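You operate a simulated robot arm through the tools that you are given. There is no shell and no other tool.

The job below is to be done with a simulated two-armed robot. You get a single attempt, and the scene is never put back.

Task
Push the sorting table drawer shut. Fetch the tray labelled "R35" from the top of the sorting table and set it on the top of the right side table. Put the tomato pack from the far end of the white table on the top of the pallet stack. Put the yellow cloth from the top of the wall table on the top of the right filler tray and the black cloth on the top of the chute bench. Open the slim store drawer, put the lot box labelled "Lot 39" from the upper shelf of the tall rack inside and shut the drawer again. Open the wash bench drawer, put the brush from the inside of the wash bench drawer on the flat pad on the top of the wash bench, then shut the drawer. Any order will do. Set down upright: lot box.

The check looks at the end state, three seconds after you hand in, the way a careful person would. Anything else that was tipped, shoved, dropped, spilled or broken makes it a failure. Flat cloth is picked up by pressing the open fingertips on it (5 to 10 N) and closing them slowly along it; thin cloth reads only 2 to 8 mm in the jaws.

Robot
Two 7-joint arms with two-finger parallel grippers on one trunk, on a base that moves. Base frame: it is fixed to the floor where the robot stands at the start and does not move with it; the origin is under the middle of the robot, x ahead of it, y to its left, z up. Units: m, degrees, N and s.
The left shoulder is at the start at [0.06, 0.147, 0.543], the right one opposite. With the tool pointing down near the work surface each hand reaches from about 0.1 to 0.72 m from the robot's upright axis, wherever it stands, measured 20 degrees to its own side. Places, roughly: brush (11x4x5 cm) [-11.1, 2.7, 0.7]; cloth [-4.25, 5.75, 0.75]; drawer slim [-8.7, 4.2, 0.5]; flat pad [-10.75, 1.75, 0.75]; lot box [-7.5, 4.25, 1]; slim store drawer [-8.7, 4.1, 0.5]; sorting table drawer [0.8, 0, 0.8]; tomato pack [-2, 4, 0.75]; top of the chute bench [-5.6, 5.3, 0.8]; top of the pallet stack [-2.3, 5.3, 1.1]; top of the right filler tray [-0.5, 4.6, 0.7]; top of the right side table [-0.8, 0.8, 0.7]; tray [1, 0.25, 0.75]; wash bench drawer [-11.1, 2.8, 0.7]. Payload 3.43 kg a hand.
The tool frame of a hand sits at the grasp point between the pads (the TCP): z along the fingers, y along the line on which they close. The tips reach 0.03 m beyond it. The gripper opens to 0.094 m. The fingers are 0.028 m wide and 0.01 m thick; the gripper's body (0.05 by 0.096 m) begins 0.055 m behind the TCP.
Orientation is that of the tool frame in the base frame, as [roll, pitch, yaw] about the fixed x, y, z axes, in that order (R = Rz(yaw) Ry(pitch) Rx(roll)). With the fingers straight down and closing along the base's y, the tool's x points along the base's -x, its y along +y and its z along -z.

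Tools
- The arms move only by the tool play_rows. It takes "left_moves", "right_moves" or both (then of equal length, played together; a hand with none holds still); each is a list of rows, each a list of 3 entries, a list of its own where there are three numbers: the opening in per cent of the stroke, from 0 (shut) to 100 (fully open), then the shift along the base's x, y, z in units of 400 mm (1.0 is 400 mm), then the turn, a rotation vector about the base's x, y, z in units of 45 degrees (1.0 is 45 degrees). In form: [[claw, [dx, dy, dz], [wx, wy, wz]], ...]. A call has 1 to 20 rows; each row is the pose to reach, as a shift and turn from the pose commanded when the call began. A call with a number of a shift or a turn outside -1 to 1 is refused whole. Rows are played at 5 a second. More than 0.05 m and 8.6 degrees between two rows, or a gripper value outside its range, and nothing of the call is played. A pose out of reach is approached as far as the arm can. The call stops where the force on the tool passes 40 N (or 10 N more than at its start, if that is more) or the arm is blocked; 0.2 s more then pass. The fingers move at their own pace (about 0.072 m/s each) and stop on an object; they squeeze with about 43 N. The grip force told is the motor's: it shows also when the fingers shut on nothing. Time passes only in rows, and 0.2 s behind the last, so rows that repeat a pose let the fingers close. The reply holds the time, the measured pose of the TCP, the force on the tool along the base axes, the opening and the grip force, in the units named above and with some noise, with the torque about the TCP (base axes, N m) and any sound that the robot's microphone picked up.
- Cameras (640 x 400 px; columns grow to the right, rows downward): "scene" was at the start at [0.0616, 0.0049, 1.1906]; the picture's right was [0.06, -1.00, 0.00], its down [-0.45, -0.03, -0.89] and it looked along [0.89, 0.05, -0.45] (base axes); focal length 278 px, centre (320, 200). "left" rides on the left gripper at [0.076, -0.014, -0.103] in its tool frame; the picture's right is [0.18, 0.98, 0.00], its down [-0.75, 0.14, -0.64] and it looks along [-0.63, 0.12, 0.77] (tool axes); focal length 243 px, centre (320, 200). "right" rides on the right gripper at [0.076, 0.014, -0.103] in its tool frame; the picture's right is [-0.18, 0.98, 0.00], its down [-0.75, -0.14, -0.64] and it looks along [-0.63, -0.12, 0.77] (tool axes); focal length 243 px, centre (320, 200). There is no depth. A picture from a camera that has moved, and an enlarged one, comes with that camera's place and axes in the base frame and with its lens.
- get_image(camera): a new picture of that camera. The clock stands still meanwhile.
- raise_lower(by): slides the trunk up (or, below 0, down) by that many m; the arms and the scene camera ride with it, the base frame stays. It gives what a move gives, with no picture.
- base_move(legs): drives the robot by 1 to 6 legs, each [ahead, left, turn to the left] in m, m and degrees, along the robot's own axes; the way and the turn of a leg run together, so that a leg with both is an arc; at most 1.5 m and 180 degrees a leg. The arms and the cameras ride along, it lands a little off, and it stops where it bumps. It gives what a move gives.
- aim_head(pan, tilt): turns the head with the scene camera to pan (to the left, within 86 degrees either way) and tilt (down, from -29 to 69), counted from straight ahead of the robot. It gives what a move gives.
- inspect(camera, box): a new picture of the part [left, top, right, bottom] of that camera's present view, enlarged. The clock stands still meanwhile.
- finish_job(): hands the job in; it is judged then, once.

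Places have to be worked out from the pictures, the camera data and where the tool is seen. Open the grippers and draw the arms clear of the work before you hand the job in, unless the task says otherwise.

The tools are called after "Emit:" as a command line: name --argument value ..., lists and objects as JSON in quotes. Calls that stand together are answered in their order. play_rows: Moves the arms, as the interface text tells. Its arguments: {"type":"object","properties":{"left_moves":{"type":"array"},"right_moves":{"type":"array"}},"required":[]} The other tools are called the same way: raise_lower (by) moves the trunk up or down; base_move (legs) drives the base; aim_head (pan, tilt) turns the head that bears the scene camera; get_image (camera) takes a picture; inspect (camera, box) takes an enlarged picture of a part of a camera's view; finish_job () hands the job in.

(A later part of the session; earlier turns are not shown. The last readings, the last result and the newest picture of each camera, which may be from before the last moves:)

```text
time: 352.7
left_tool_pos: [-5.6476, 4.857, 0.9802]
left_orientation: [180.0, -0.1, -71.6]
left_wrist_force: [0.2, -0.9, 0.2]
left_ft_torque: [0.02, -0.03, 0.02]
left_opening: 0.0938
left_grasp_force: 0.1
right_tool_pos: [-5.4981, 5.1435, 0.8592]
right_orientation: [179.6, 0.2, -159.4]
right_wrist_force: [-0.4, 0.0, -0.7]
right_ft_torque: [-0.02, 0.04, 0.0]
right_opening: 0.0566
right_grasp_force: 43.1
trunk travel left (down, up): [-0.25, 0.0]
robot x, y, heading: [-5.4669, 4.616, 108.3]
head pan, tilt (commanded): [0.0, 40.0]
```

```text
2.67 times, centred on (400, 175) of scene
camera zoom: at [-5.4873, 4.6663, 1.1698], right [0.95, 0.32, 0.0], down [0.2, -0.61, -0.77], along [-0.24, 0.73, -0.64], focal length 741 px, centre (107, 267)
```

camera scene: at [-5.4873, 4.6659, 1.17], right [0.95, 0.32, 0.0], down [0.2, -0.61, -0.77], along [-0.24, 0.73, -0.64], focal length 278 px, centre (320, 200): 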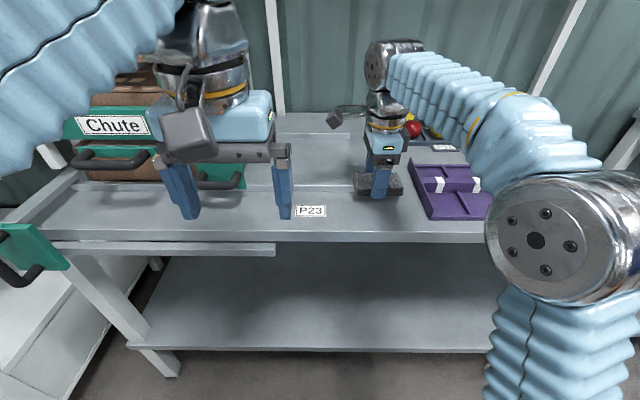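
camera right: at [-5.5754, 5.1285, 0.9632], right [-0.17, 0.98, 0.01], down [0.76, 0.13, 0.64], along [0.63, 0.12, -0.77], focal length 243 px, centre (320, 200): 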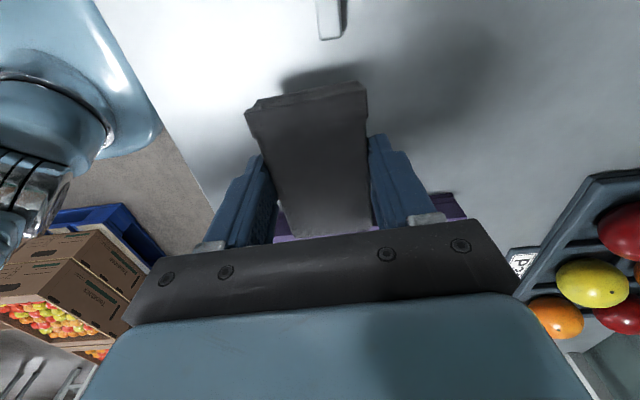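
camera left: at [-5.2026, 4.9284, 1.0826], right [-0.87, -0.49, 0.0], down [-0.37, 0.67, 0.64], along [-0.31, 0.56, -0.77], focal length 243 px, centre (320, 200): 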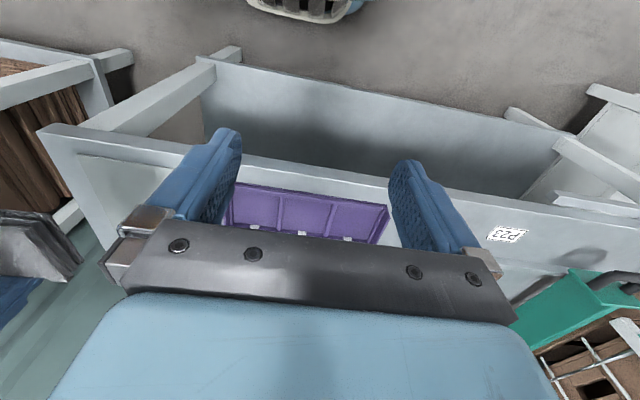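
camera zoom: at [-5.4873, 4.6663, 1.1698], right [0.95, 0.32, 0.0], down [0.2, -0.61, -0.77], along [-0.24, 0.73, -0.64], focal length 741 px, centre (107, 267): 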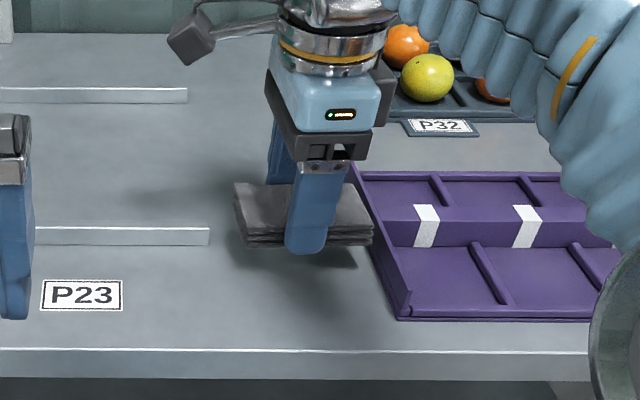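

To keep clear of both the bar and the purple tray, I bring it 4.5 cm toward the front edge and 1 cm left, where nothing is near, then lower to contact.

Emit:
play_rows --right_moves '[[0, [0.005, -0.05, 0.01], [0, 0, 0]], [0, [0.011, -0.115, 0.01], [0, 0, 0]], [0, [0.011, -0.115, 0.0], [0, 0, 0]], [0, [0.011, -0.115, -0.008], [0, 0, 0]], [0, [0.011, -0.115, -0.014], [0, 0, 0]], [0, [0.011, -0.115, -0.014], [0, 0, 0]]]'

Emit:
get_image --camera "right"

Emit:
inspect --camera "scene" --box '[280, 100, 520, 250]'

```text
time: 354.1
left_tool_pos: [-5.6481, 4.8577, 0.9808]
left_orientation: [-179.8, -0.2, -71.6]
left_wrist_force: [-0.3, -0.6, 0.8]
left_ft_torque: [0.02, 0.02, -0.01]
left_opening: 0.0938
left_grasp_force: 0.1
right_tool_pos: [-5.4944, 5.0985, 0.8551]
right_orientation: [179.6, 0.1, -159.4]
right_wrist_force: [-0.3, -0.5, 0.3]
right_ft_torque: [-0.02, -0.01, -0.02]
right_opening: 0.0567
right_grasp_force: 43.0
trunk travel left (down, up): [-0.25, 0.0]
robot x, y, heading: [-5.4693, 4.6134, 108.9]
head pan, tilt (commanded): [0.0, 40.0]
```

```text
taken
camera right: at [-5.5713, 5.0822, 0.9579], right [-0.17, 0.98, 0.01], down [0.76, 0.13, 0.64], along [0.63, 0.12, -0.77], focal length 243 px, centre (320, 200)
```

right: 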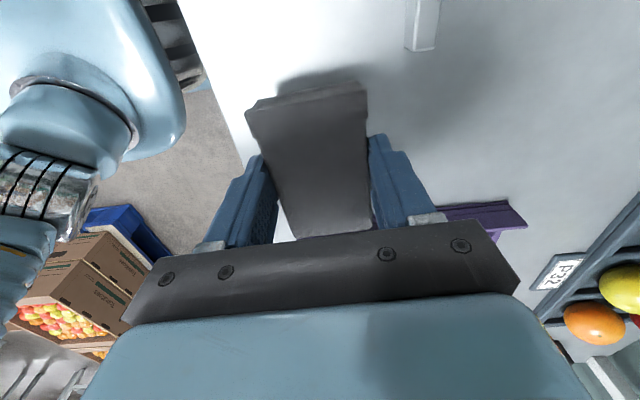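

```text
2.67 times, centred on (400, 175) of scene
camera zoom: at [-5.4874, 4.6662, 1.1698], right [0.95, 0.32, 0.0], down [0.2, -0.61, -0.77], along [-0.24, 0.73, -0.64], focal length 741 px, centre (107, 267)
```

zoom: 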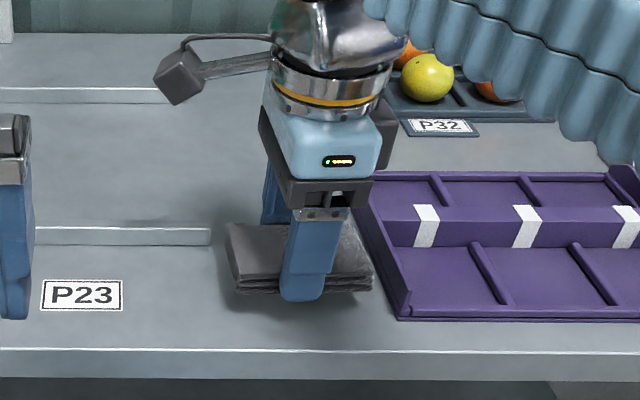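

Now it's well placed, hovering just above the bench. I lower in small steps to contact.

Emit:
play_rows --right_moves '[[0, [0, 0, -0.01], [0, 0, 0]], [0, [0, 0, -0.02], [0, 0, 0]], [0, [0, 0, -0.03], [0, 0, 0]], [0, [0, 0, -0.03], [0, 0, 0]]]'

```text
time: 355.1
left_tool_pos: [-5.6475, 4.8576, 0.9806]
left_orientation: [-179.9, 0.0, -71.4]
left_wrist_force: [-0.4, 0.2, 0.1]
left_ft_torque: [-0.03, -0.01, -0.02]
left_opening: 0.0939
left_grasp_force: 0.0
right_tool_pos: [-5.4949, 5.0971, 0.8424]
right_orientation: [179.6, 0.1, -159.2]
right_wrist_force: [-0.2, -0.8, -0.7]
right_ft_torque: [-0.03, 0.02, -0.01]
right_opening: 0.0569
right_grasp_force: 43.1
trunk travel left (down, up): [-0.25, 0.0]
robot x, y, heading: [-5.4694, 4.6131, 108.3]
head pan, tilt (commanded): [0.0, 40.0]
```

Emit:
play_rows --right_moves '[[0, [0, 0, -0.01], [0, 0, 0]], [0, [0, 0, -0.02], [0, 0, 0]], [0, [0, 0, -0.03], [0, 0, 0]], [0, [0, 0, -0.04], [0, 0, 0]], [0, [0, 0, -0.04], [0, 0, 0]]]'

Emit:
inspect --camera "scene" --box '[280, 100, 520, 250]'

```text
time: 356.3
left_tool_pos: [-5.6474, 4.8573, 0.9799]
left_orientation: [-179.9, 0.0, -71.5]
left_wrist_force: [-0.3, -0.3, 0.3]
left_ft_torque: [0.01, 0.03, -0.03]
left_opening: 0.094
left_grasp_force: 0.0
right_tool_pos: [-5.4954, 5.0967, 0.8315]
right_orientation: [179.0, -0.1, -159.2]
right_wrist_force: [1.0, -1.7, 17.0]
right_ft_torque: [-0.48, -0.41, 0.02]
right_opening: 0.0566
right_grasp_force: 42.9
trunk travel left (down, up): [-0.25, 0.0]
robot x, y, heading: [-5.4686, 4.612, 108.7]
head pan, tilt (commanded): [0.0, 40.0]
stopped in row 5 (right hand): the force on the tool passed its limit at 42 N (the readings are from after the stop); the commanded pose is now the measured one
```

```text
2.67 times, centred on (400, 175) of scene
camera zoom: at [-5.4872, 4.6651, 1.1697], right [0.95, 0.32, 0.0], down [0.2, -0.61, -0.77], along [-0.24, 0.73, -0.64], focal length 741 px, centre (107, 267)
```

zoom: 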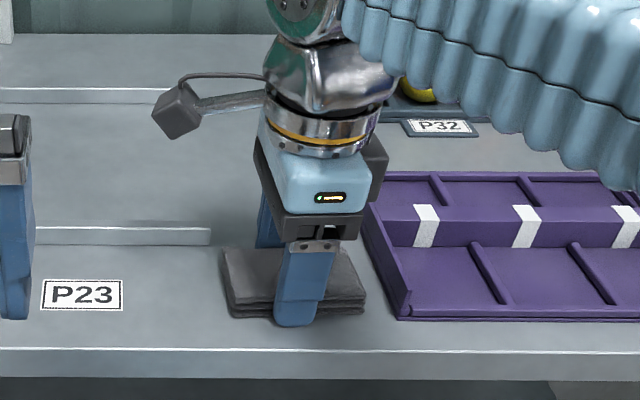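

The cloth is on the bench. I rise 3 mm, open, and lift away.

Emit:
play_rows --right_moves '[[0, [0, 0, 0.006], [0, 0, 0]], [65, [0, 0, 0.006], [0, 0, 0]], [75, [0, 0, 0.008], [0, 0, 0]], [90, [0, 0, 0.01], [0, 0, 0]], [100, [0, 0, 0.012], [0, 0, 0]], [100, [0, 0, 0.05], [0, 0, 0]], [100, [0, 0, 0.12], [0, 0, 0]], [100, [0, 0, 0.2], [0, 0, 0]], [100, [0.02, -0.06, 0.28], [0, 0, 0]], [100, [0.04, -0.12, 0.35], [0, 0, 0]], [100, [0.06, -0.18, 0.38], [0, 0, 0]]]'

Emit:
inspect --camera "scene" --box '[240, 100, 520, 260]'

```text
time: 358.7
left_tool_pos: [-5.6488, 4.8585, 0.9804]
left_orientation: [-179.8, -0.2, -71.5]
left_wrist_force: [-0.7, -0.1, 0.4]
left_ft_torque: [0.0, -0.02, -0.05]
left_opening: 0.0941
left_grasp_force: 0.1
right_tool_pos: [-5.4714, 5.0264, 0.9816]
right_orientation: [179.1, -0.2, -159.3]
right_wrist_force: [0.2, 0.6, 0.7]
right_ft_torque: [-0.04, -0.01, 0.0]
right_opening: 0.094
right_grasp_force: 0.0
trunk travel left (down, up): [-0.25, 0.0]
robot x, y, heading: [-5.4693, 4.6143, 108.6]
head pan, tilt (commanded): [0.0, 40.0]
```

```text
2.29 times, centred on (380, 180) of scene
camera zoom: at [-5.4874, 4.6663, 1.1698], right [0.95, 0.32, 0.0], down [0.2, -0.61, -0.77], along [-0.24, 0.73, -0.64], focal length 635 px, centre (183, 246)
```

zoom: 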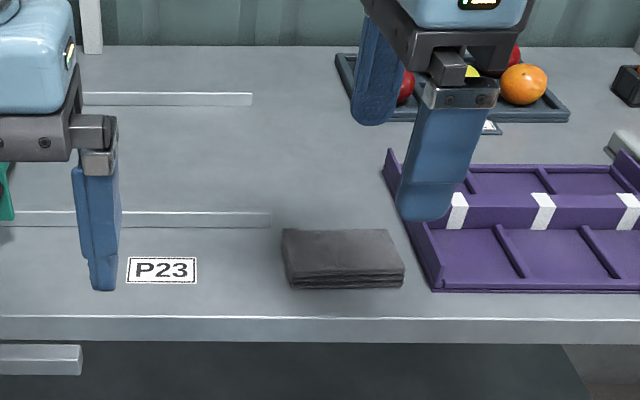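

The black cloth lies flat on the chute bench. I turn the right wrist back to neutral, back off, and look west toward the tall rack.

Emit:
play_rows --right_moves '[[100, [0, 0, 0], [0, 0, 0.166]], [100, [0, 0, 0], [0, 0, 0.333]], [100, [0, 0, 0], [0, 0, 0.5]], [100, [0, 0, 0], [0, 0, 0.666]], [100, [0, 0, 0], [0, 0, 0.833]], [100, [0, 0, 0], [0, 0, 1.0]]]'

Emit:
play_rows --right_moves '[[100, [0, 0, 0], [0, 0, 0.16]], [100, [0, 0, 0], [0, 0, 0.32]], [100, [0, 0, 0], [0, 0, 0.48]], [100, [0, 0, 0], [0, 0, 0.64]], [100, [0, 0, 0], [0, 0, 0.8]], [100, [0, 0, 0], [0, 0, 0.93]]]'

Emit:
base_move --legs '[[-0.3, 0, 0]]'

Emit:
aim_head --pan 60 --tilt 10

Emit:
get_image --camera "scene"

```text
time: 360.1
left_tool_pos: [-5.6487, 4.8586, 0.9799]
left_orientation: [-179.8, -0.1, -71.6]
left_wrist_force: [-0.2, -0.2, -0.4]
left_ft_torque: [0.02, 0.01, 0.0]
left_opening: 0.0943
left_grasp_force: 0.0
right_tool_pos: [-5.4703, 5.0261, 0.9817]
right_orientation: [179.3, -0.1, -114.2]
right_wrist_force: [0.1, -0.6, -0.9]
right_ft_torque: [-0.01, 0.02, -0.03]
right_opening: 0.094
right_grasp_force: 0.1
trunk travel left (down, up): [-0.25, 0.0]
robot x, y, heading: [-5.4722, 4.6131, 108.3]
head pan, tilt (commanded): [0.0, 40.0]
```

```text
time: 361.5
left_tool_pos: [-5.6492, 4.8588, 0.9806]
left_orientation: [-179.8, -0.1, -71.5]
left_wrist_force: [-1.2, 0.9, 0.4]
left_ft_torque: [0.02, 0.0, 0.01]
left_opening: 0.0938
left_grasp_force: 0.0
right_tool_pos: [-5.4711, 5.0259, 0.9806]
right_orientation: [179.2, -0.1, -72.3]
right_wrist_force: [-0.2, -0.7, -0.1]
right_ft_torque: [0.01, 0.0, 0.03]
right_opening: 0.094
right_grasp_force: 0.0
trunk travel left (down, up): [-0.25, 0.0]
robot x, y, heading: [-5.4695, 4.6139, 108.6]
head pan, tilt (commanded): [0.0, 40.0]
```

```text
time: 363.6
left_tool_pos: [-5.5512, 4.5713, 0.981]
left_orientation: [-180.0, 0.0, -71.4]
left_wrist_force: [0.2, 0.4, 1.2]
left_ft_torque: [0.01, 0.02, -0.02]
left_opening: 0.0941
left_grasp_force: 0.2
right_tool_pos: [-5.3757, 4.7388, 0.9806]
right_orientation: [179.0, 0.0, -72.3]
right_wrist_force: [0.4, -0.6, -0.1]
right_ft_torque: [-0.02, 0.03, 0.0]
right_opening: 0.094
right_grasp_force: 0.0
trunk travel left (down, up): [-0.25, 0.0]
robot x, y, heading: [-5.3745, 4.327, 108.9]
head pan, tilt (commanded): [0.0, 40.0]
```

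```text
time: 364.9
left_tool_pos: [-5.5514, 4.571, 0.9799]
left_orientation: [-179.9, -0.1, -71.5]
left_wrist_force: [0.1, -1.0, -0.2]
left_ft_torque: [-0.02, -0.02, 0.03]
left_opening: 0.0938
left_grasp_force: 0.1
right_tool_pos: [-5.3748, 4.738, 0.9809]
right_orientation: [179.1, -0.1, -72.4]
right_wrist_force: [0.2, -0.6, 0.7]
right_ft_torque: [0.01, 0.03, 0.01]
right_opening: 0.094
right_grasp_force: 0.1
trunk travel left (down, up): [-0.25, 0.0]
robot x, y, heading: [-5.3729, 4.3283, 108.5]
head pan, tilt (commanded): [60.0, 10.0]
```

```text
taken
camera scene: at [-5.4544, 4.3166, 1.2175], right [0.2, 0.98, 0.0], down [0.17, -0.03, -0.98], along [-0.97, 0.19, -0.17], focal length 278 px, centre (320, 200)
```

scene: 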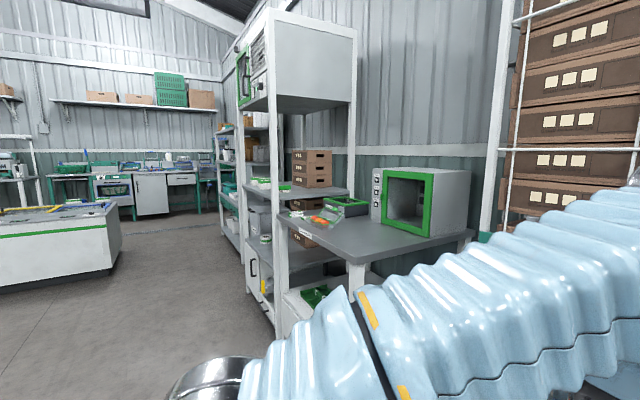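

The tall rack with stacked lot boxes on its upper shelf is about 2 m to the left; the floor between is clear. I strafe left to stand in front of it.

Emit:
base_move --legs '[[0, 1.2, 0], [0, 0.65, 0]]'

Emit:
aim_head --pan 0 --tilt 20

Emit:
get_image --camera "scene"

```text
time: 374.2
left_tool_pos: [-7.309, 3.9897, 0.9794]
left_orientation: [-179.8, -0.1, -72.1]
left_wrist_force: [-0.3, 0.9, 0.4]
left_ft_torque: [-0.02, -0.01, 0.0]
left_opening: 0.094
left_grasp_force: 0.1
right_tool_pos: [-7.1292, 4.1565, 0.9799]
right_orientation: [179.2, -0.1, -73.0]
right_wrist_force: [-0.1, 0.5, -0.2]
right_ft_torque: [0.02, 0.03, 0.03]
right_opening: 0.0939
right_grasp_force: 0.1
trunk travel left (down, up): [-0.25, 0.0]
robot x, y, heading: [-7.1338, 3.7453, 108.2]
head pan, tilt (commanded): [60.0, 10.0]
```

```text
time: 375.5
left_tool_pos: [-7.3092, 3.9886, 0.9811]
left_orientation: [-179.9, -0.1, -72.0]
left_wrist_force: [-1.4, 0.2, 0.4]
left_ft_torque: [0.0, 0.0, 0.02]
left_opening: 0.0939
left_grasp_force: 0.1
right_tool_pos: [-7.1286, 4.1553, 0.9816]
right_orientation: [179.1, 0.0, -73.0]
right_wrist_force: [0.1, 0.4, -0.4]
right_ft_torque: [-0.04, 0.02, -0.01]
right_opening: 0.0941
right_grasp_force: 0.0
trunk travel left (down, up): [-0.25, 0.0]
robot x, y, heading: [-7.129, 3.7412, 108.1]
head pan, tilt (commanded): [0.0, 20.0]
```

```text
taken
camera scene: at [-7.1516, 3.8036, 1.2012], right [0.95, 0.31, 0.0], down [0.11, -0.33, -0.94], along [-0.29, 0.89, -0.34], focal length 278 px, centre (320, 200)
```

scene: 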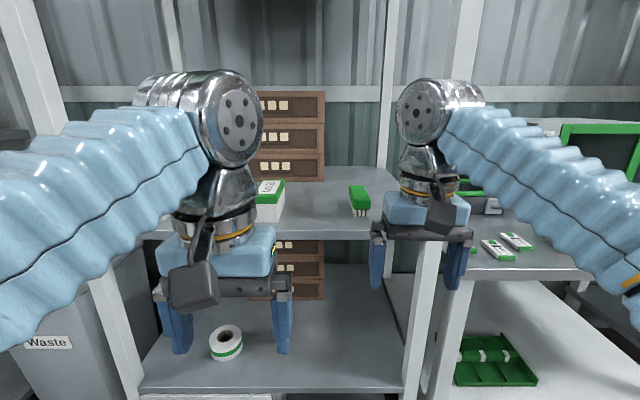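

I enlarge the shelf contents to find the "Lot 39" box.

Emit:
inspect --camera "scene" --box '[230, 80, 400, 240]'

Emit:
get_image --camera "left"

Emit:
get_image --camera "right"

```text
2.50 times, centred on (315, 160) of scene
camera zoom: at [-7.1516, 3.8036, 1.2012], right [0.95, 0.31, 0.0], down [0.11, -0.33, -0.94], along [-0.29, 0.89, -0.34], focal length 694 px, centre (332, 300)
```

zoom: 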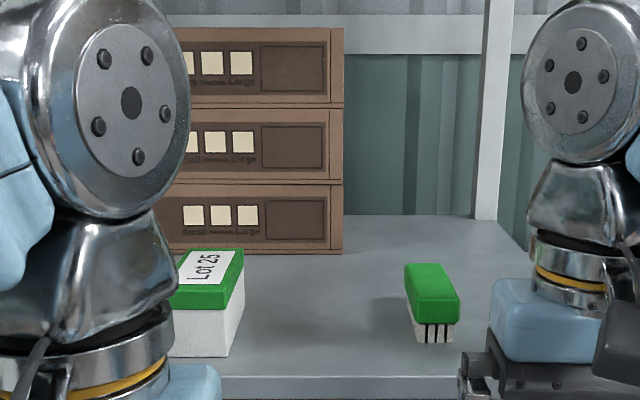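

```text
taken
camera left: at [-7.2703, 3.9225, 1.0826], right [-0.88, -0.48, 0.0], down [-0.37, 0.67, 0.64], along [-0.31, 0.56, -0.77], focal length 243 px, centre (320, 200)
```

left: 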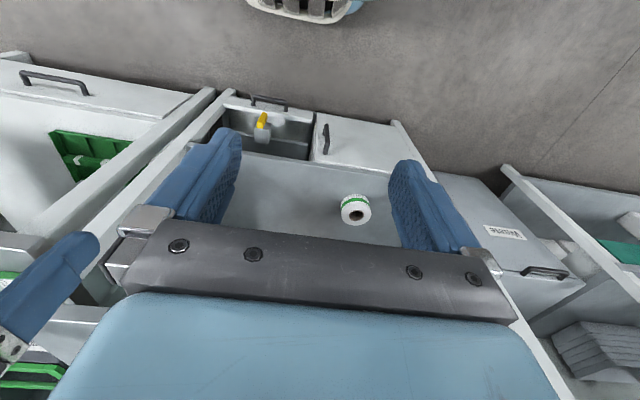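

```text
taken
camera right: at [-7.1201, 4.0782, 1.0845], right [-0.99, -0.11, 0.01], down [-0.08, 0.77, 0.64], along [-0.08, 0.63, -0.77], focal length 243 px, centre (320, 200)
```

right: 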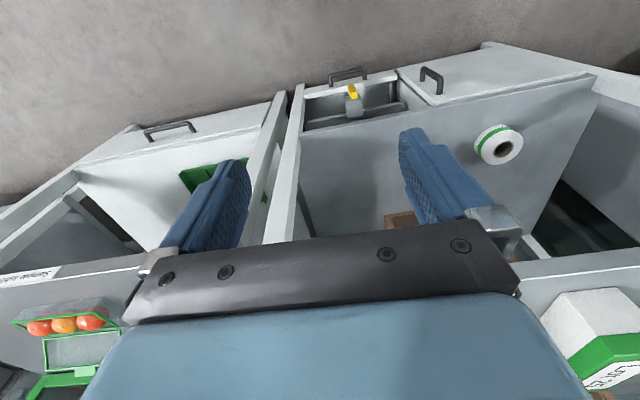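

That one is "Lot 25". Another box is probably hidden by the left arm, so I step back 0.25 m and left 0.3 m for a fuller view.

Emit:
base_move --legs '[[-0.2, 0.3, 0]]'

Emit:
get_image --camera "scene"

Emit:
inspect --camera "scene" --box '[200, 100, 440, 260]'

```text
time: 377.8
left_tool_pos: [-7.5303, 3.7099, 0.9808]
left_orientation: [-179.9, 0.0, -72.1]
left_wrist_force: [0.1, -0.3, 0.0]
left_ft_torque: [0.02, 0.02, -0.02]
left_opening: 0.0941
left_grasp_force: 0.0
right_tool_pos: [-7.3527, 3.8749, 0.9804]
right_orientation: [179.1, -0.1, -73.0]
right_wrist_force: [-0.3, -0.5, 0.5]
right_ft_torque: [-0.01, -0.02, -0.01]
right_opening: 0.0938
right_grasp_force: 0.0
trunk travel left (down, up): [-0.25, 0.0]
robot x, y, heading: [-7.3577, 3.4631, 108.3]
head pan, tilt (commanded): [0.0, 20.0]
```

```text
taken
camera scene: at [-7.3748, 3.5236, 1.2012], right [0.95, 0.31, 0.0], down [0.11, -0.33, -0.94], along [-0.29, 0.89, -0.34], focal length 278 px, centre (320, 200)
```

scene: 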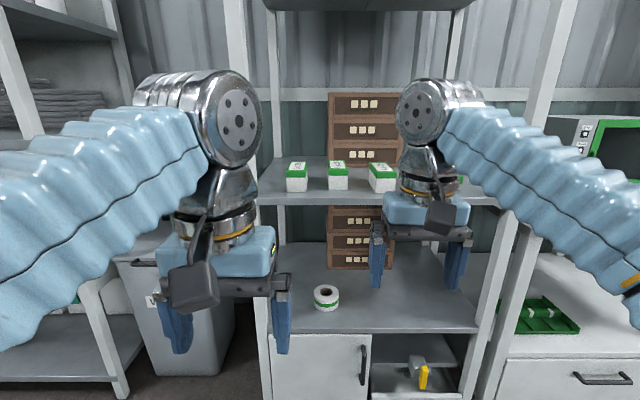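

```text
2.50 times, centred on (320, 180) of scene
camera zoom: at [-7.3748, 3.5236, 1.2012], right [0.95, 0.31, 0.0], down [0.11, -0.33, -0.94], along [-0.29, 0.89, -0.34], focal length 694 px, centre (320, 250)
```

zoom: 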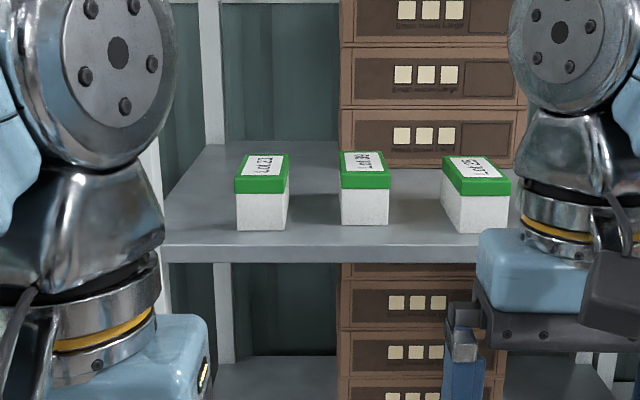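

Three lot boxes stand on the upper shelf. I zoom in further to read each label.

Emit:
inspect --camera "scene" --box '[280, 150, 350, 196]'

Emit:
inspect --camera "scene" --box '[330, 150, 400, 196]'

```text
8.70 times, centred on (315, 173) of scene
camera zoom: at [-7.3748, 3.5236, 1.2012], right [0.95, 0.31, 0.0], down [0.11, -0.33, -0.94], along [-0.29, 0.89, -0.34], focal length 2416 px, centre (364, 435)
```

zoom: 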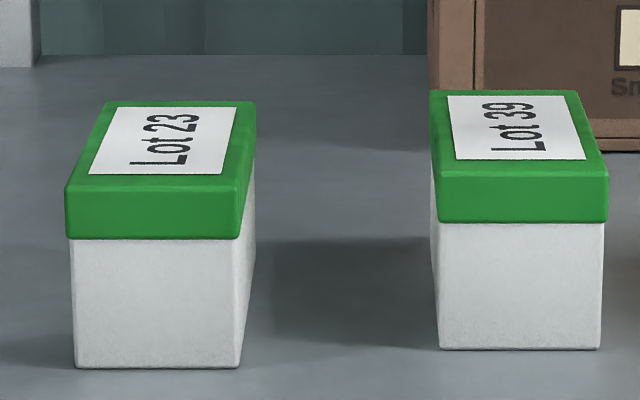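

```text
8.70 times, centred on (365, 173) of scene
camera zoom: at [-7.3748, 3.5236, 1.2012], right [0.95, 0.31, 0.0], down [0.11, -0.33, -0.94], along [-0.29, 0.89, -0.34], focal length 2416 px, centre (-71, 435)
```

zoom: 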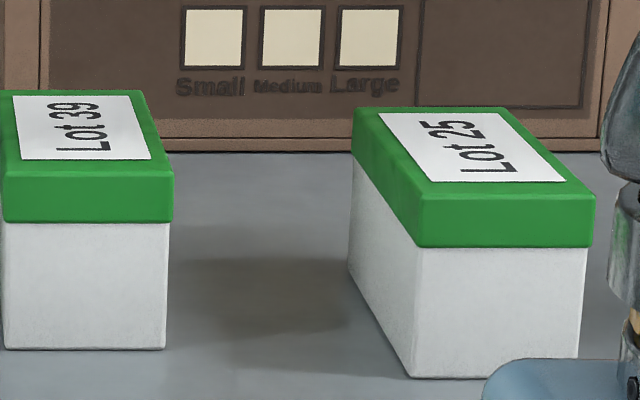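

The middle one is "Lot 39": about 5.5 cm wide, 16 cm deep, 5 cm tall, on a shelf at z ≈ 0.953. First I'll open the slim store drawer, so I look left toward it.

Emit:
aim_head --pan 70 --tilt 25

Emit:
get_image --camera "scene"

```text
time: 379.2
left_tool_pos: [-7.5319, 3.7087, 0.9805]
left_orientation: [-179.9, -0.1, -72.0]
left_wrist_force: [-0.1, -0.2, 0.5]
left_ft_torque: [-0.01, -0.02, 0.01]
left_opening: 0.0939
left_grasp_force: 0.0
right_tool_pos: [-7.353, 3.8758, 0.981]
right_orientation: [179.0, -0.1, -73.0]
right_wrist_force: [0.5, 0.4, -0.3]
right_ft_torque: [0.02, 0.03, 0.01]
right_opening: 0.0942
right_grasp_force: 0.1
trunk travel left (down, up): [-0.25, 0.0]
robot x, y, heading: [-7.3582, 3.4643, 108.3]
head pan, tilt (commanded): [70.0, 25.0]
```

```text
taken
camera scene: at [-7.438, 3.4381, 1.1931], right [0.03, 1.0, 0.0], down [0.42, -0.01, -0.91], along [-0.91, 0.03, -0.42], focal length 278 px, centre (320, 200)
```

scene: 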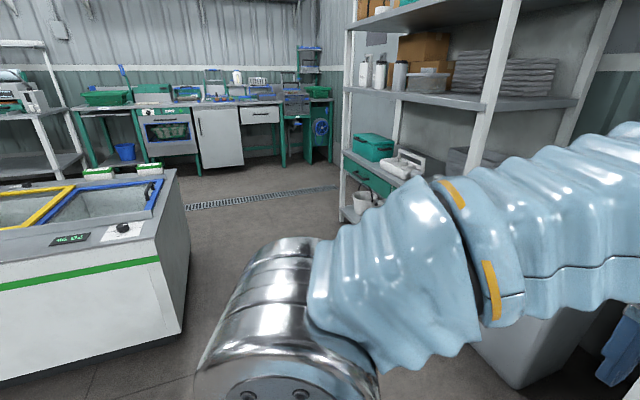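

The slim store shelving with a green drawer is further left, with a chest freezer opposite. I move forward 0.15 m and left 0.7 m and look again.

Emit:
base_move --legs '[[0.15, 0.7, 0]]'

Emit:
aim_head --pan 35 --tilt 35

Emit:
get_image --camera "scene"

Emit:
aim_head --pan 0 --tilt 35

Emit:
get_image --camera "scene"

```text
time: 383.1
left_tool_pos: [-8.2345, 3.6413, 0.9798]
left_orientation: [-179.9, -0.2, -72.3]
left_wrist_force: [0.7, -0.5, -0.1]
left_ft_torque: [0.01, 0.01, 0.0]
left_opening: 0.0941
left_grasp_force: 0.1
right_tool_pos: [-8.0547, 3.8055, 0.9809]
right_orientation: [179.1, -0.1, -73.3]
right_wrist_force: [-0.1, 0.3, -0.4]
right_ft_torque: [-0.01, 0.01, 0.01]
right_opening: 0.0938
right_grasp_force: 0.1
trunk travel left (down, up): [-0.25, 0.0]
robot x, y, heading: [-8.063, 3.3951, 107.7]
head pan, tilt (commanded): [70.0, 25.0]
```

```text
time: 384.1
left_tool_pos: [-8.2347, 3.6399, 0.9796]
left_orientation: [-179.8, -0.1, -72.3]
left_wrist_force: [0.0, -0.2, -0.8]
left_ft_torque: [-0.02, 0.01, -0.02]
left_opening: 0.094
left_grasp_force: 0.0
right_tool_pos: [-8.0547, 3.8052, 0.9817]
right_orientation: [179.2, -0.1, -73.3]
right_wrist_force: [0.1, 0.1, 0.9]
right_ft_torque: [-0.01, -0.01, -0.01]
right_opening: 0.0941
right_grasp_force: 0.1
trunk travel left (down, up): [-0.25, 0.0]
robot x, y, heading: [-8.0588, 3.3939, 107.9]
head pan, tilt (commanded): [35.0, 35.0]
```

```text
taken
camera scene: at [-8.1203, 3.4187, 1.1774], right [0.6, 0.8, 0.0], down [0.46, -0.35, -0.82], along [-0.65, 0.5, -0.57], focal length 278 px, centre (320, 200)
```

scene: 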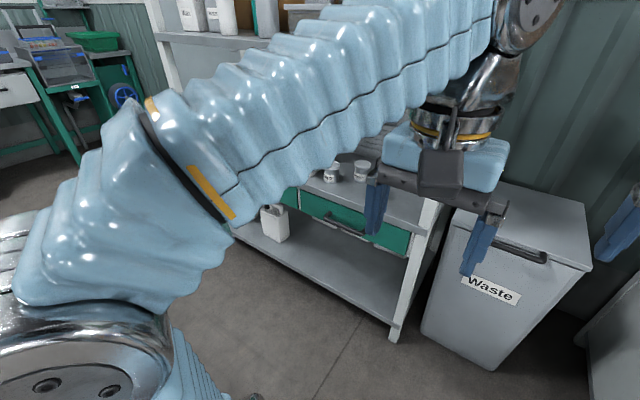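

```text
time: 385.1
left_tool_pos: [-8.2338, 3.6406, 0.9792]
left_orientation: [-179.9, -0.1, -72.3]
left_wrist_force: [0.1, 0.4, -0.9]
left_ft_torque: [-0.01, 0.01, 0.02]
left_opening: 0.0939
left_grasp_force: 0.2
right_tool_pos: [-8.0545, 3.8056, 0.9802]
right_orientation: [179.1, -0.1, -73.3]
right_wrist_force: [0.3, -0.1, -0.2]
right_ft_torque: [-0.02, 0.0, 0.01]
right_opening: 0.0941
right_grasp_force: 0.1
trunk travel left (down, up): [-0.25, 0.0]
robot x, y, heading: [-8.0599, 3.3933, 107.9]
head pan, tilt (commanded): [0.0, 35.0]
```

```text
taken
camera scene: at [-8.0771, 3.4493, 1.1774], right [0.95, 0.31, 0.0], down [0.18, -0.55, -0.82], along [-0.25, 0.78, -0.57], focal length 278 px, centre (320, 200)
```

scene: 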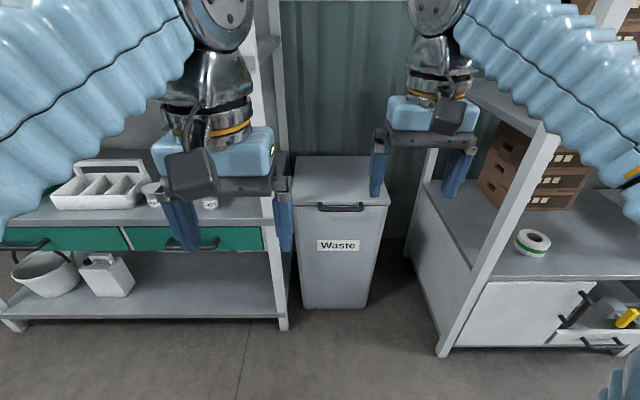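

The slim store has two green drawers; the right-hand one matches the given place (-8.7, 4.1). I strafe 0.4 m left to face it.

Emit:
base_move --legs '[[0, 0.42, 0.3]]'

Emit:
aim_head --pan 0 --tilt 50

Emit:
get_image --camera "scene"

Emit:
get_image --camera "right"

Emit:
get_image --camera "left"

```text
time: 387.7
left_tool_pos: [-8.6432, 3.5069, 0.98]
left_orientation: [-179.9, -0.1, -71.8]
left_wrist_force: [0.0, -0.3, -1.1]
left_ft_torque: [0.01, -0.01, -0.02]
left_opening: 0.0941
left_grasp_force: 0.0
right_tool_pos: [-8.4646, 3.6728, 0.9802]
right_orientation: [179.1, -0.2, -72.8]
right_wrist_force: [0.7, -1.3, -0.6]
right_ft_torque: [0.04, -0.01, 0.01]
right_opening: 0.094
right_grasp_force: 0.1
trunk travel left (down, up): [-0.25, 0.0]
robot x, y, heading: [-8.4657, 3.2616, 108.1]
head pan, tilt (commanded): [0.0, 35.0]
```

```text
time: 388.5
left_tool_pos: [-8.644, 3.5074, 0.9795]
left_orientation: [-179.9, 0.0, -72.0]
left_wrist_force: [0.4, -0.5, -1.7]
left_ft_torque: [-0.04, 0.02, 0.0]
left_opening: 0.0939
left_grasp_force: 0.0
right_tool_pos: [-8.4663, 3.6741, 0.9819]
right_orientation: [179.1, -0.2, -72.9]
right_wrist_force: [0.6, 0.6, 0.0]
right_ft_torque: [-0.03, -0.01, -0.01]
right_opening: 0.0938
right_grasp_force: 0.0
trunk travel left (down, up): [-0.25, 0.0]
robot x, y, heading: [-8.4704, 3.2619, 108.2]
head pan, tilt (commanded): [0.0, 50.0]
```

```text
taken
camera scene: at [-8.4816, 3.3066, 1.1557], right [0.95, 0.31, 0.0], down [0.24, -0.73, -0.64], along [-0.2, 0.61, -0.77], focal length 278 px, centre (320, 200)
```

scene: 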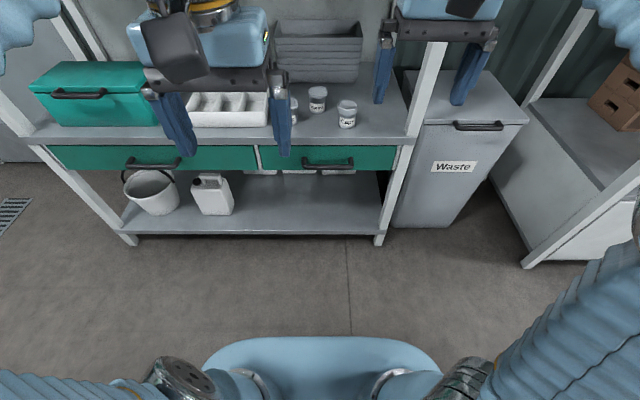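

```text
taken
camera right: at [-8.4556, 3.5964, 1.0845], right [-0.99, -0.11, 0.01], down [-0.08, 0.77, 0.64], along [-0.08, 0.63, -0.77], focal length 243 px, centre (320, 200)
```

right: 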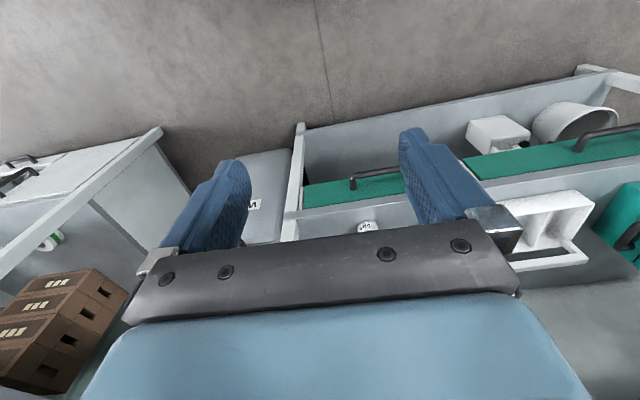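

```text
taken
camera left: at [-8.6056, 3.4405, 1.0827], right [-0.88, -0.48, 0.0], down [-0.37, 0.67, 0.64], along [-0.31, 0.56, -0.77], focal length 243 px, centre (320, 200)
```

left: 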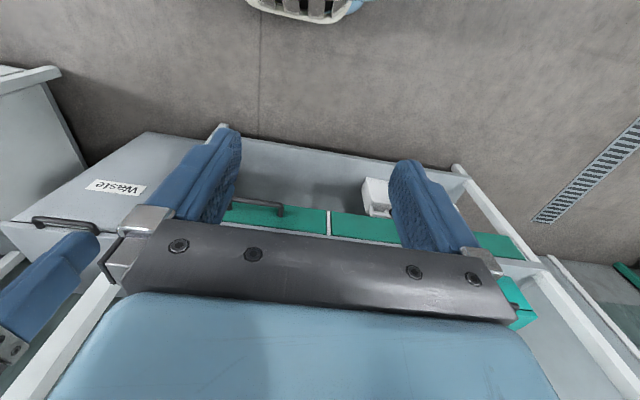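

The drawer's handle is near (-8.666, 3.953, 0.55). A shelf overhangs it, so I'll grip the bar from the front: wrist turned 90° and tilted forward, closing up-down. I move 0.1 m closer and begin turning and lowering the right hand.

Emit:
base_move --legs '[[0.1, 0, 0]]'

Emit:
play_rows --right_moves '[[100, [0, 0, -0.06], [0, 0, -0.166]], [100, [0, 0, -0.12], [0, 0, -0.333]], [100, [0, 0, -0.18], [0, 0, -0.5]], [100, [0, 0, -0.24], [0, 0, -0.666]], [100, [0, 0, -0.3], [0, 0, -0.833]], [100, [0, 0, -0.36], [0, 0, -1.0]]]'

Emit:
play_rows --right_moves '[[100, [0, 0, -0.06], [0, 0, -0.16]], [100, [0, 0, -0.12], [0, 0, -0.32]], [100, [0, 0, -0.18], [0, 0, -0.48]], [100, [0, 0, -0.24], [0, 0, -0.64]], [100, [0, 0, -0.3], [0, 0, -0.8]], [100, [0, 0, -0.35], [0, 0, -0.96]]]'

Emit:
get_image --camera "scene"

```text
time: 389.6
left_tool_pos: [-8.674, 3.6037, 0.9809]
left_orientation: [-179.9, -0.1, -71.9]
left_wrist_force: [-0.2, -1.2, -0.3]
left_ft_torque: [0.04, -0.01, -0.01]
left_opening: 0.094
left_grasp_force: 0.0
right_tool_pos: [-8.4963, 3.7696, 0.9818]
right_orientation: [179.2, -0.1, -72.9]
right_wrist_force: [-0.9, 0.1, 0.3]
right_ft_torque: [-0.01, 0.01, 0.0]
right_opening: 0.094
right_grasp_force: 0.1
trunk travel left (down, up): [-0.25, 0.0]
robot x, y, heading: [-8.5003, 3.3593, 108.1]
head pan, tilt (commanded): [0.0, 50.0]
```

```text
time: 391.0
left_tool_pos: [-8.6759, 3.6034, 0.9808]
left_orientation: [-179.9, -0.1, -71.9]
left_wrist_force: [0.5, -0.1, 0.8]
left_ft_torque: [-0.03, -0.02, 0.0]
left_opening: 0.094
left_grasp_force: 0.1
right_tool_pos: [-8.4967, 3.7696, 0.837]
right_orientation: [179.1, -0.1, -118.1]
right_wrist_force: [0.4, 0.2, 0.1]
right_ft_torque: [0.0, 0.0, 0.02]
right_opening: 0.094
right_grasp_force: 0.0
trunk travel left (down, up): [-0.25, 0.0]
robot x, y, heading: [-8.4971, 3.3605, 108.0]
head pan, tilt (commanded): [0.0, 50.0]
```

```text
time: 392.4
left_tool_pos: [-8.6748, 3.6031, 0.9808]
left_orientation: [-179.9, -0.1, -71.8]
left_wrist_force: [0.0, 0.4, 0.1]
left_ft_torque: [-0.01, 0.01, -0.01]
left_opening: 0.0941
left_grasp_force: 0.0
right_tool_pos: [-8.4963, 3.7702, 0.6965]
right_orientation: [179.2, -0.1, -161.4]
right_wrist_force: [0.6, -0.3, -0.3]
right_ft_torque: [0.01, 0.03, 0.0]
right_opening: 0.0938
right_grasp_force: 0.0
trunk travel left (down, up): [-0.25, 0.0]
robot x, y, heading: [-8.5048, 3.3567, 107.9]
head pan, tilt (commanded): [0.0, 50.0]
```

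```text
taken
camera scene: at [-8.5131, 3.4026, 1.1556], right [0.95, 0.31, 0.0], down [0.24, -0.73, -0.64], along [-0.2, 0.61, -0.77], focal length 278 px, centre (320, 200)
```

scene: 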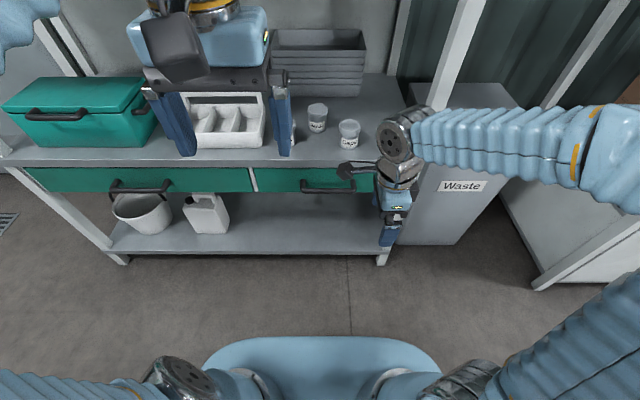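

The right hand is level at z 0.70 with its closing axis pointing ahead. I tilt it forward 45° while approaching the handle.

Emit:
play_rows --right_moves '[[100, [-0.034, 0.011, -0.027], [0.136, 0.044, 0]], [100, [-0.068, 0.022, -0.055], [0.272, 0.088, 0]], [100, [-0.102, 0.033, -0.082], [0.408, 0.132, 0]], [100, [-0.136, 0.045, -0.109], [0.543, 0.177, 0]], [100, [-0.17, 0.056, -0.136], [0.679, 0.221, 0]], [100, [-0.204, 0.067, -0.164], [0.815, 0.265, 0]], [100, [-0.238, 0.078, -0.191], [0.951, 0.309, 0]], [100, [-0.238, 0.078, -0.191], [0.951, 0.309, 0]]]'

Emit:
play_rows --right_moves '[[80, [-0.042, 0.065, -0.034], [0.141, 0.046, 0]], [60, [-0.084, 0.129, -0.068], [0.282, 0.092, 0]], [60, [-0.126, 0.194, -0.1025], [0.4226, 0.1373, 0]], [60, [-0.126, 0.194, -0.1025], [0.4226, 0.1373, 0]]]'

Emit:
get_image --camera "right"

Emit:
get_image --camera "scene"

```text
time: 394.2
left_tool_pos: [-8.6753, 3.6032, 0.9802]
left_orientation: [-179.9, -0.1, -71.9]
left_wrist_force: [-0.1, -0.4, 0.7]
left_ft_torque: [-0.03, -0.02, -0.02]
left_opening: 0.094
left_grasp_force: 0.0
right_tool_pos: [-8.5614, 3.7896, 0.6377]
right_orientation: [150.7, 0.4, -160.9]
right_wrist_force: [-0.3, 0.2, -0.3]
right_ft_torque: [-0.01, -0.03, -0.02]
right_opening: 0.094
right_grasp_force: 0.1
right hand out of reach, approached as far as the arm can: row 5, 6, 7, 8
trunk travel left (down, up): [-0.25, 0.0]
robot x, y, heading: [-8.497, 3.3554, 108.1]
head pan, tilt (commanded): [0.0, 50.0]
```

```text
time: 395.2
left_tool_pos: [-8.6752, 3.6029, 0.98]
left_orientation: [-180.0, -0.1, -71.9]
left_wrist_force: [-0.1, 0.9, -0.1]
left_ft_torque: [-0.01, 0.02, 0.03]
left_opening: 0.094
left_grasp_force: 0.1
right_tool_pos: [-8.6119, 3.8657, 0.5967]
right_orientation: [130.4, 0.8, -161.1]
right_wrist_force: [0.9, 0.8, 0.0]
right_ft_torque: [-0.02, 0.0, -0.04]
right_opening: 0.0562
right_grasp_force: 0.0
trunk travel left (down, up): [-0.25, 0.0]
robot x, y, heading: [-8.4995, 3.3575, 108.1]
head pan, tilt (commanded): [0.0, 50.0]
```

```text
taken
camera right: at [-8.663, 3.7749, 0.6734], right [-0.04, 0.66, 0.75], down [0.9, -0.31, 0.32], along [0.44, 0.69, -0.58], focal length 243 px, centre (320, 200)
```

right: 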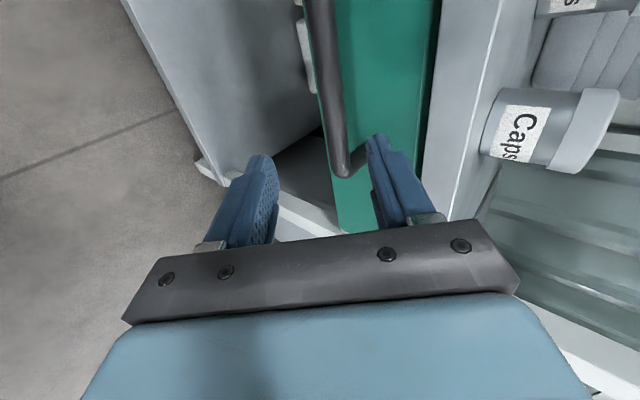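

```text
taken
camera scene: at [-8.5131, 3.4026, 1.1556], right [0.95, 0.31, 0.0], down [0.24, -0.73, -0.64], along [-0.2, 0.61, -0.77], focal length 278 px, centre (320, 200)
```

scene: 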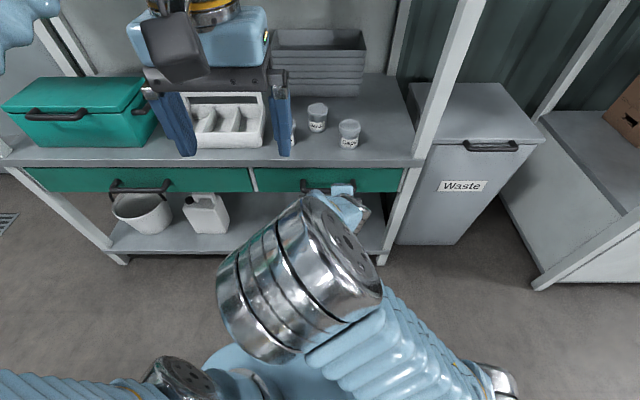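

The bar runs between the fingers and the hand is centred on it. I try 15° more tilt and narrow the jaws so the upper finger stays clear of the drawer front.

Emit:
play_rows --right_moves '[[50, [0, 0, 0], [0.106, 0.034, 0]], [45, [0, 0, 0], [0.211, 0.069, 0]], [40, [0, 0, 0], [0.317, 0.103, 0]], [40, [0, 0, 0], [0.317, 0.103, 0]]]'

Emit:
get_image --camera "right"

```text
time: 396.2
left_tool_pos: [-8.674, 3.6035, 0.981]
left_orientation: [-179.9, -0.1, -71.9]
left_wrist_force: [-0.6, -0.6, -0.9]
left_ft_torque: [-0.02, 0.01, 0.01]
left_opening: 0.094
left_grasp_force: 0.0
right_tool_pos: [-8.6117, 3.8663, 0.5962]
right_orientation: [115.5, 1.0, -161.2]
right_wrist_force: [0.2, 0.1, -0.3]
right_ft_torque: [-0.02, -0.01, -0.04]
right_opening: 0.0375
right_grasp_force: 0.0
trunk travel left (down, up): [-0.25, 0.0]
robot x, y, heading: [-8.5002, 3.3605, 108.1]
head pan, tilt (commanded): [0.0, 50.0]
```

```text
taken
camera right: at [-8.6577, 3.7585, 0.6528], right [0.02, 0.45, 0.89], down [0.92, -0.37, 0.16], along [0.4, 0.81, -0.43], focal length 243 px, centre (320, 200)
```

right: 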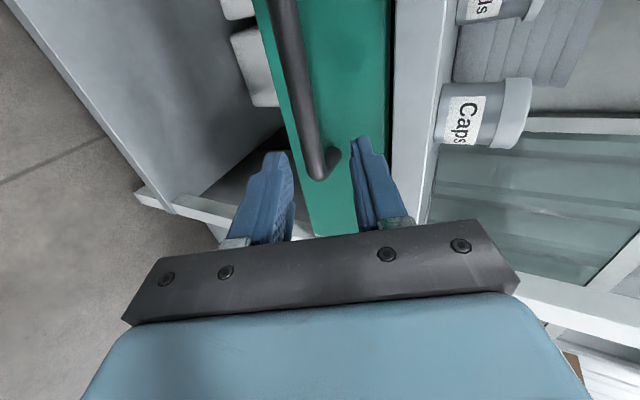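

Tilt is now 64°. The bar sits about 1 cm below the axis; I advance so the fingers go above and below it.

Emit:
play_rows --right_moves '[[40, [-0.014, 0.044, -0.035], [0, 0, 0]], [40, [-0.028, 0.087, -0.063], [0, 0, 0]], [40, [-0.042, 0.131, -0.09], [0, 0, 0]], [40, [-0.05, 0.153, -0.102], [0, 0, 0]], [40, [-0.0566, 0.1743, -0.1123], [0, 0, 0]], [40, [-0.0566, 0.1743, -0.1123], [0, 0, 0]]]'

Emit:
get_image --camera "right"

```text
time: 397.6
left_tool_pos: [-8.6743, 3.6009, 0.9818]
left_orientation: [180.0, 0.1, -72.0]
left_wrist_force: [0.6, -0.9, -0.1]
left_ft_torque: [-0.02, 0.01, -0.02]
left_opening: 0.0941
left_grasp_force: 0.1
right_tool_pos: [-8.6338, 3.9352, 0.5532]
right_orientation: [115.5, 0.9, -161.3]
right_wrist_force: [10.9, -30.1, 12.2]
right_ft_torque: [0.79, 0.24, -0.35]
right_opening: 0.0359
right_grasp_force: 0.1
trunk travel left (down, up): [-0.25, 0.0]
robot x, y, heading: [-8.4989, 3.3543, 108.4]
head pan, tilt (commanded): [0.0, 50.0]
```

```text
taken
camera right: at [-8.6799, 3.8272, 0.6094], right [0.02, 0.45, 0.89], down [0.92, -0.37, 0.16], along [0.4, 0.81, -0.43], focal length 243 px, centre (320, 200)
```

right: 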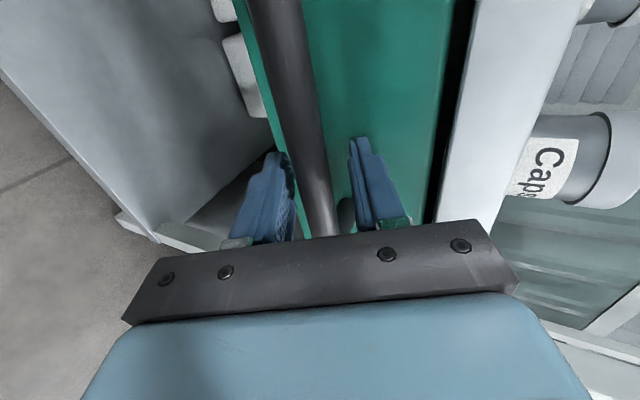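

The upper fingertip touches the drawer front (30 N) with the bar between the fingers. I back off 7 mm and close on the bar.

Emit:
play_rows --right_moves '[[40, [0.0045, -0.014, 0.005], [0, 0, 0]], [30, [0.0045, -0.014, 0.005], [0, 0, 0]], [22, [0.0045, -0.014, 0.005], [0, 0, 0]], [15, [0.0045, -0.014, 0.005], [0, 0, 0]], [8, [0.0045, -0.014, 0.005], [0, 0, 0]], [5, [0.0045, -0.014, 0.005], [0, 0, 0]], [5, [0.0045, -0.014, 0.005], [0, 0, 0]]]'

Emit:
get_image --camera "right"

```text
time: 399.2
left_tool_pos: [-8.675, 3.6044, 0.98]
left_orientation: [-179.9, -0.1, -71.9]
left_wrist_force: [-0.3, -0.4, 0.4]
left_ft_torque: [0.01, -0.01, 0.02]
left_opening: 0.0941
left_grasp_force: 0.1
right_tool_pos: [-8.6319, 3.9305, 0.5528]
right_orientation: [115.7, 1.0, -161.3]
right_wrist_force: [1.2, -1.7, -12.7]
right_ft_torque: [-0.32, 0.84, -0.8]
right_opening: 0.0222
right_grasp_force: 45.2
trunk travel left (down, up): [-0.25, 0.0]
robot x, y, heading: [-8.4951, 3.3621, 108.3]
head pan, tilt (commanded): [0.0, 50.0]
```

```text
taken
camera right: at [-8.6786, 3.8234, 0.6092], right [0.02, 0.46, 0.89], down [0.92, -0.37, 0.16], along [0.4, 0.81, -0.43], focal length 243 px, centre (320, 200)
```

right: 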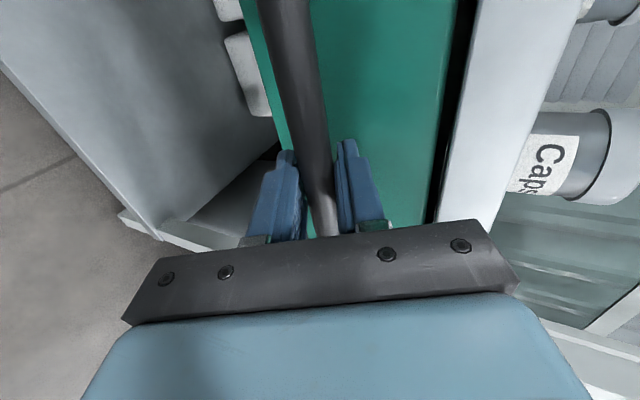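

The bar is gripped. I pull straight back 12 cm and look.

Emit:
play_rows --right_moves '[[5, [0.008, -0.024, 0], [0, 0, 0]], [5, [0.0236, -0.071, 0], [0, 0, 0]], [5, [0.039, -0.119, 0], [0, 0, 0]], [5, [0.055, -0.166, 0], [0, 0, 0]], [5, [0.0708, -0.2136, 0], [0, 0, 0]], [5, [0.0865, -0.261, 0], [0, 0, 0]], [5, [0.094, -0.285, 0], [0, 0, 0]], [5, [0.094, -0.285, 0], [0, 0, 0]]]'

Emit:
get_image --camera "scene"

Emit:
get_image --camera "right"

```text
time: 401.0
left_tool_pos: [-8.6746, 3.6044, 0.9806]
left_orientation: [-180.0, 0.0, -71.8]
left_wrist_force: [-1.2, -0.7, -0.2]
left_ft_torque: [0.02, -0.01, -0.02]
left_opening: 0.094
left_grasp_force: 0.0
right_tool_pos: [-8.5961, 3.8166, 0.553]
right_orientation: [115.7, 0.9, -161.2]
right_wrist_force: [-1.8, -1.2, -15.6]
right_ft_torque: [-0.29, 0.78, -0.65]
right_opening: 0.0219
right_grasp_force: 45.1
trunk travel left (down, up): [-0.25, 0.0]
robot x, y, heading: [-8.4993, 3.3521, 108.2]
head pan, tilt (commanded): [0.0, 50.0]
```

```text
taken
camera scene: at [-8.5134, 3.4034, 1.1556], right [0.95, 0.31, 0.0], down [0.24, -0.73, -0.64], along [-0.2, 0.61, -0.77], focal length 278 px, centre (320, 200)
```

scene: 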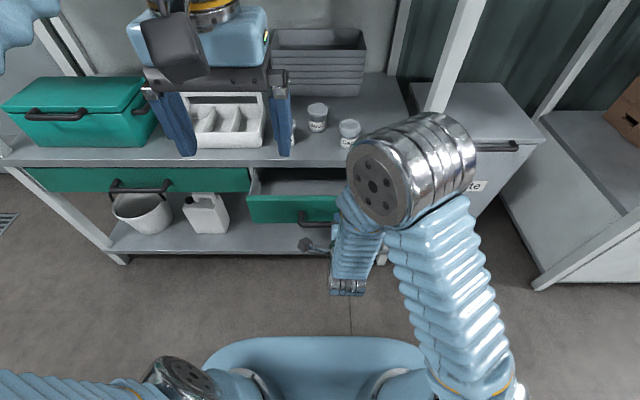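

```text
taken
camera right: at [-8.6412, 3.7091, 0.6093], right [0.02, 0.46, 0.89], down [0.92, -0.36, 0.16], along [0.4, 0.81, -0.43], focal length 243 px, centre (320, 200)
```

right: 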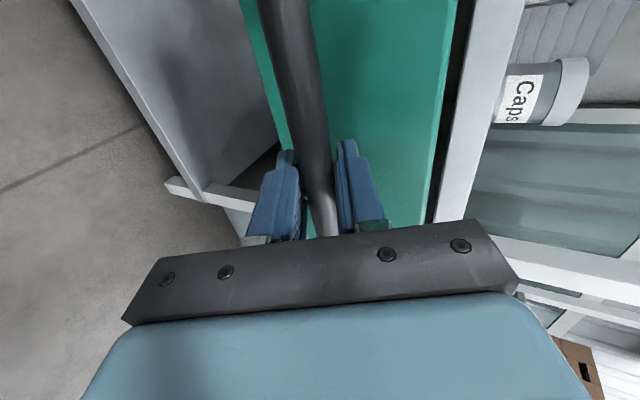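

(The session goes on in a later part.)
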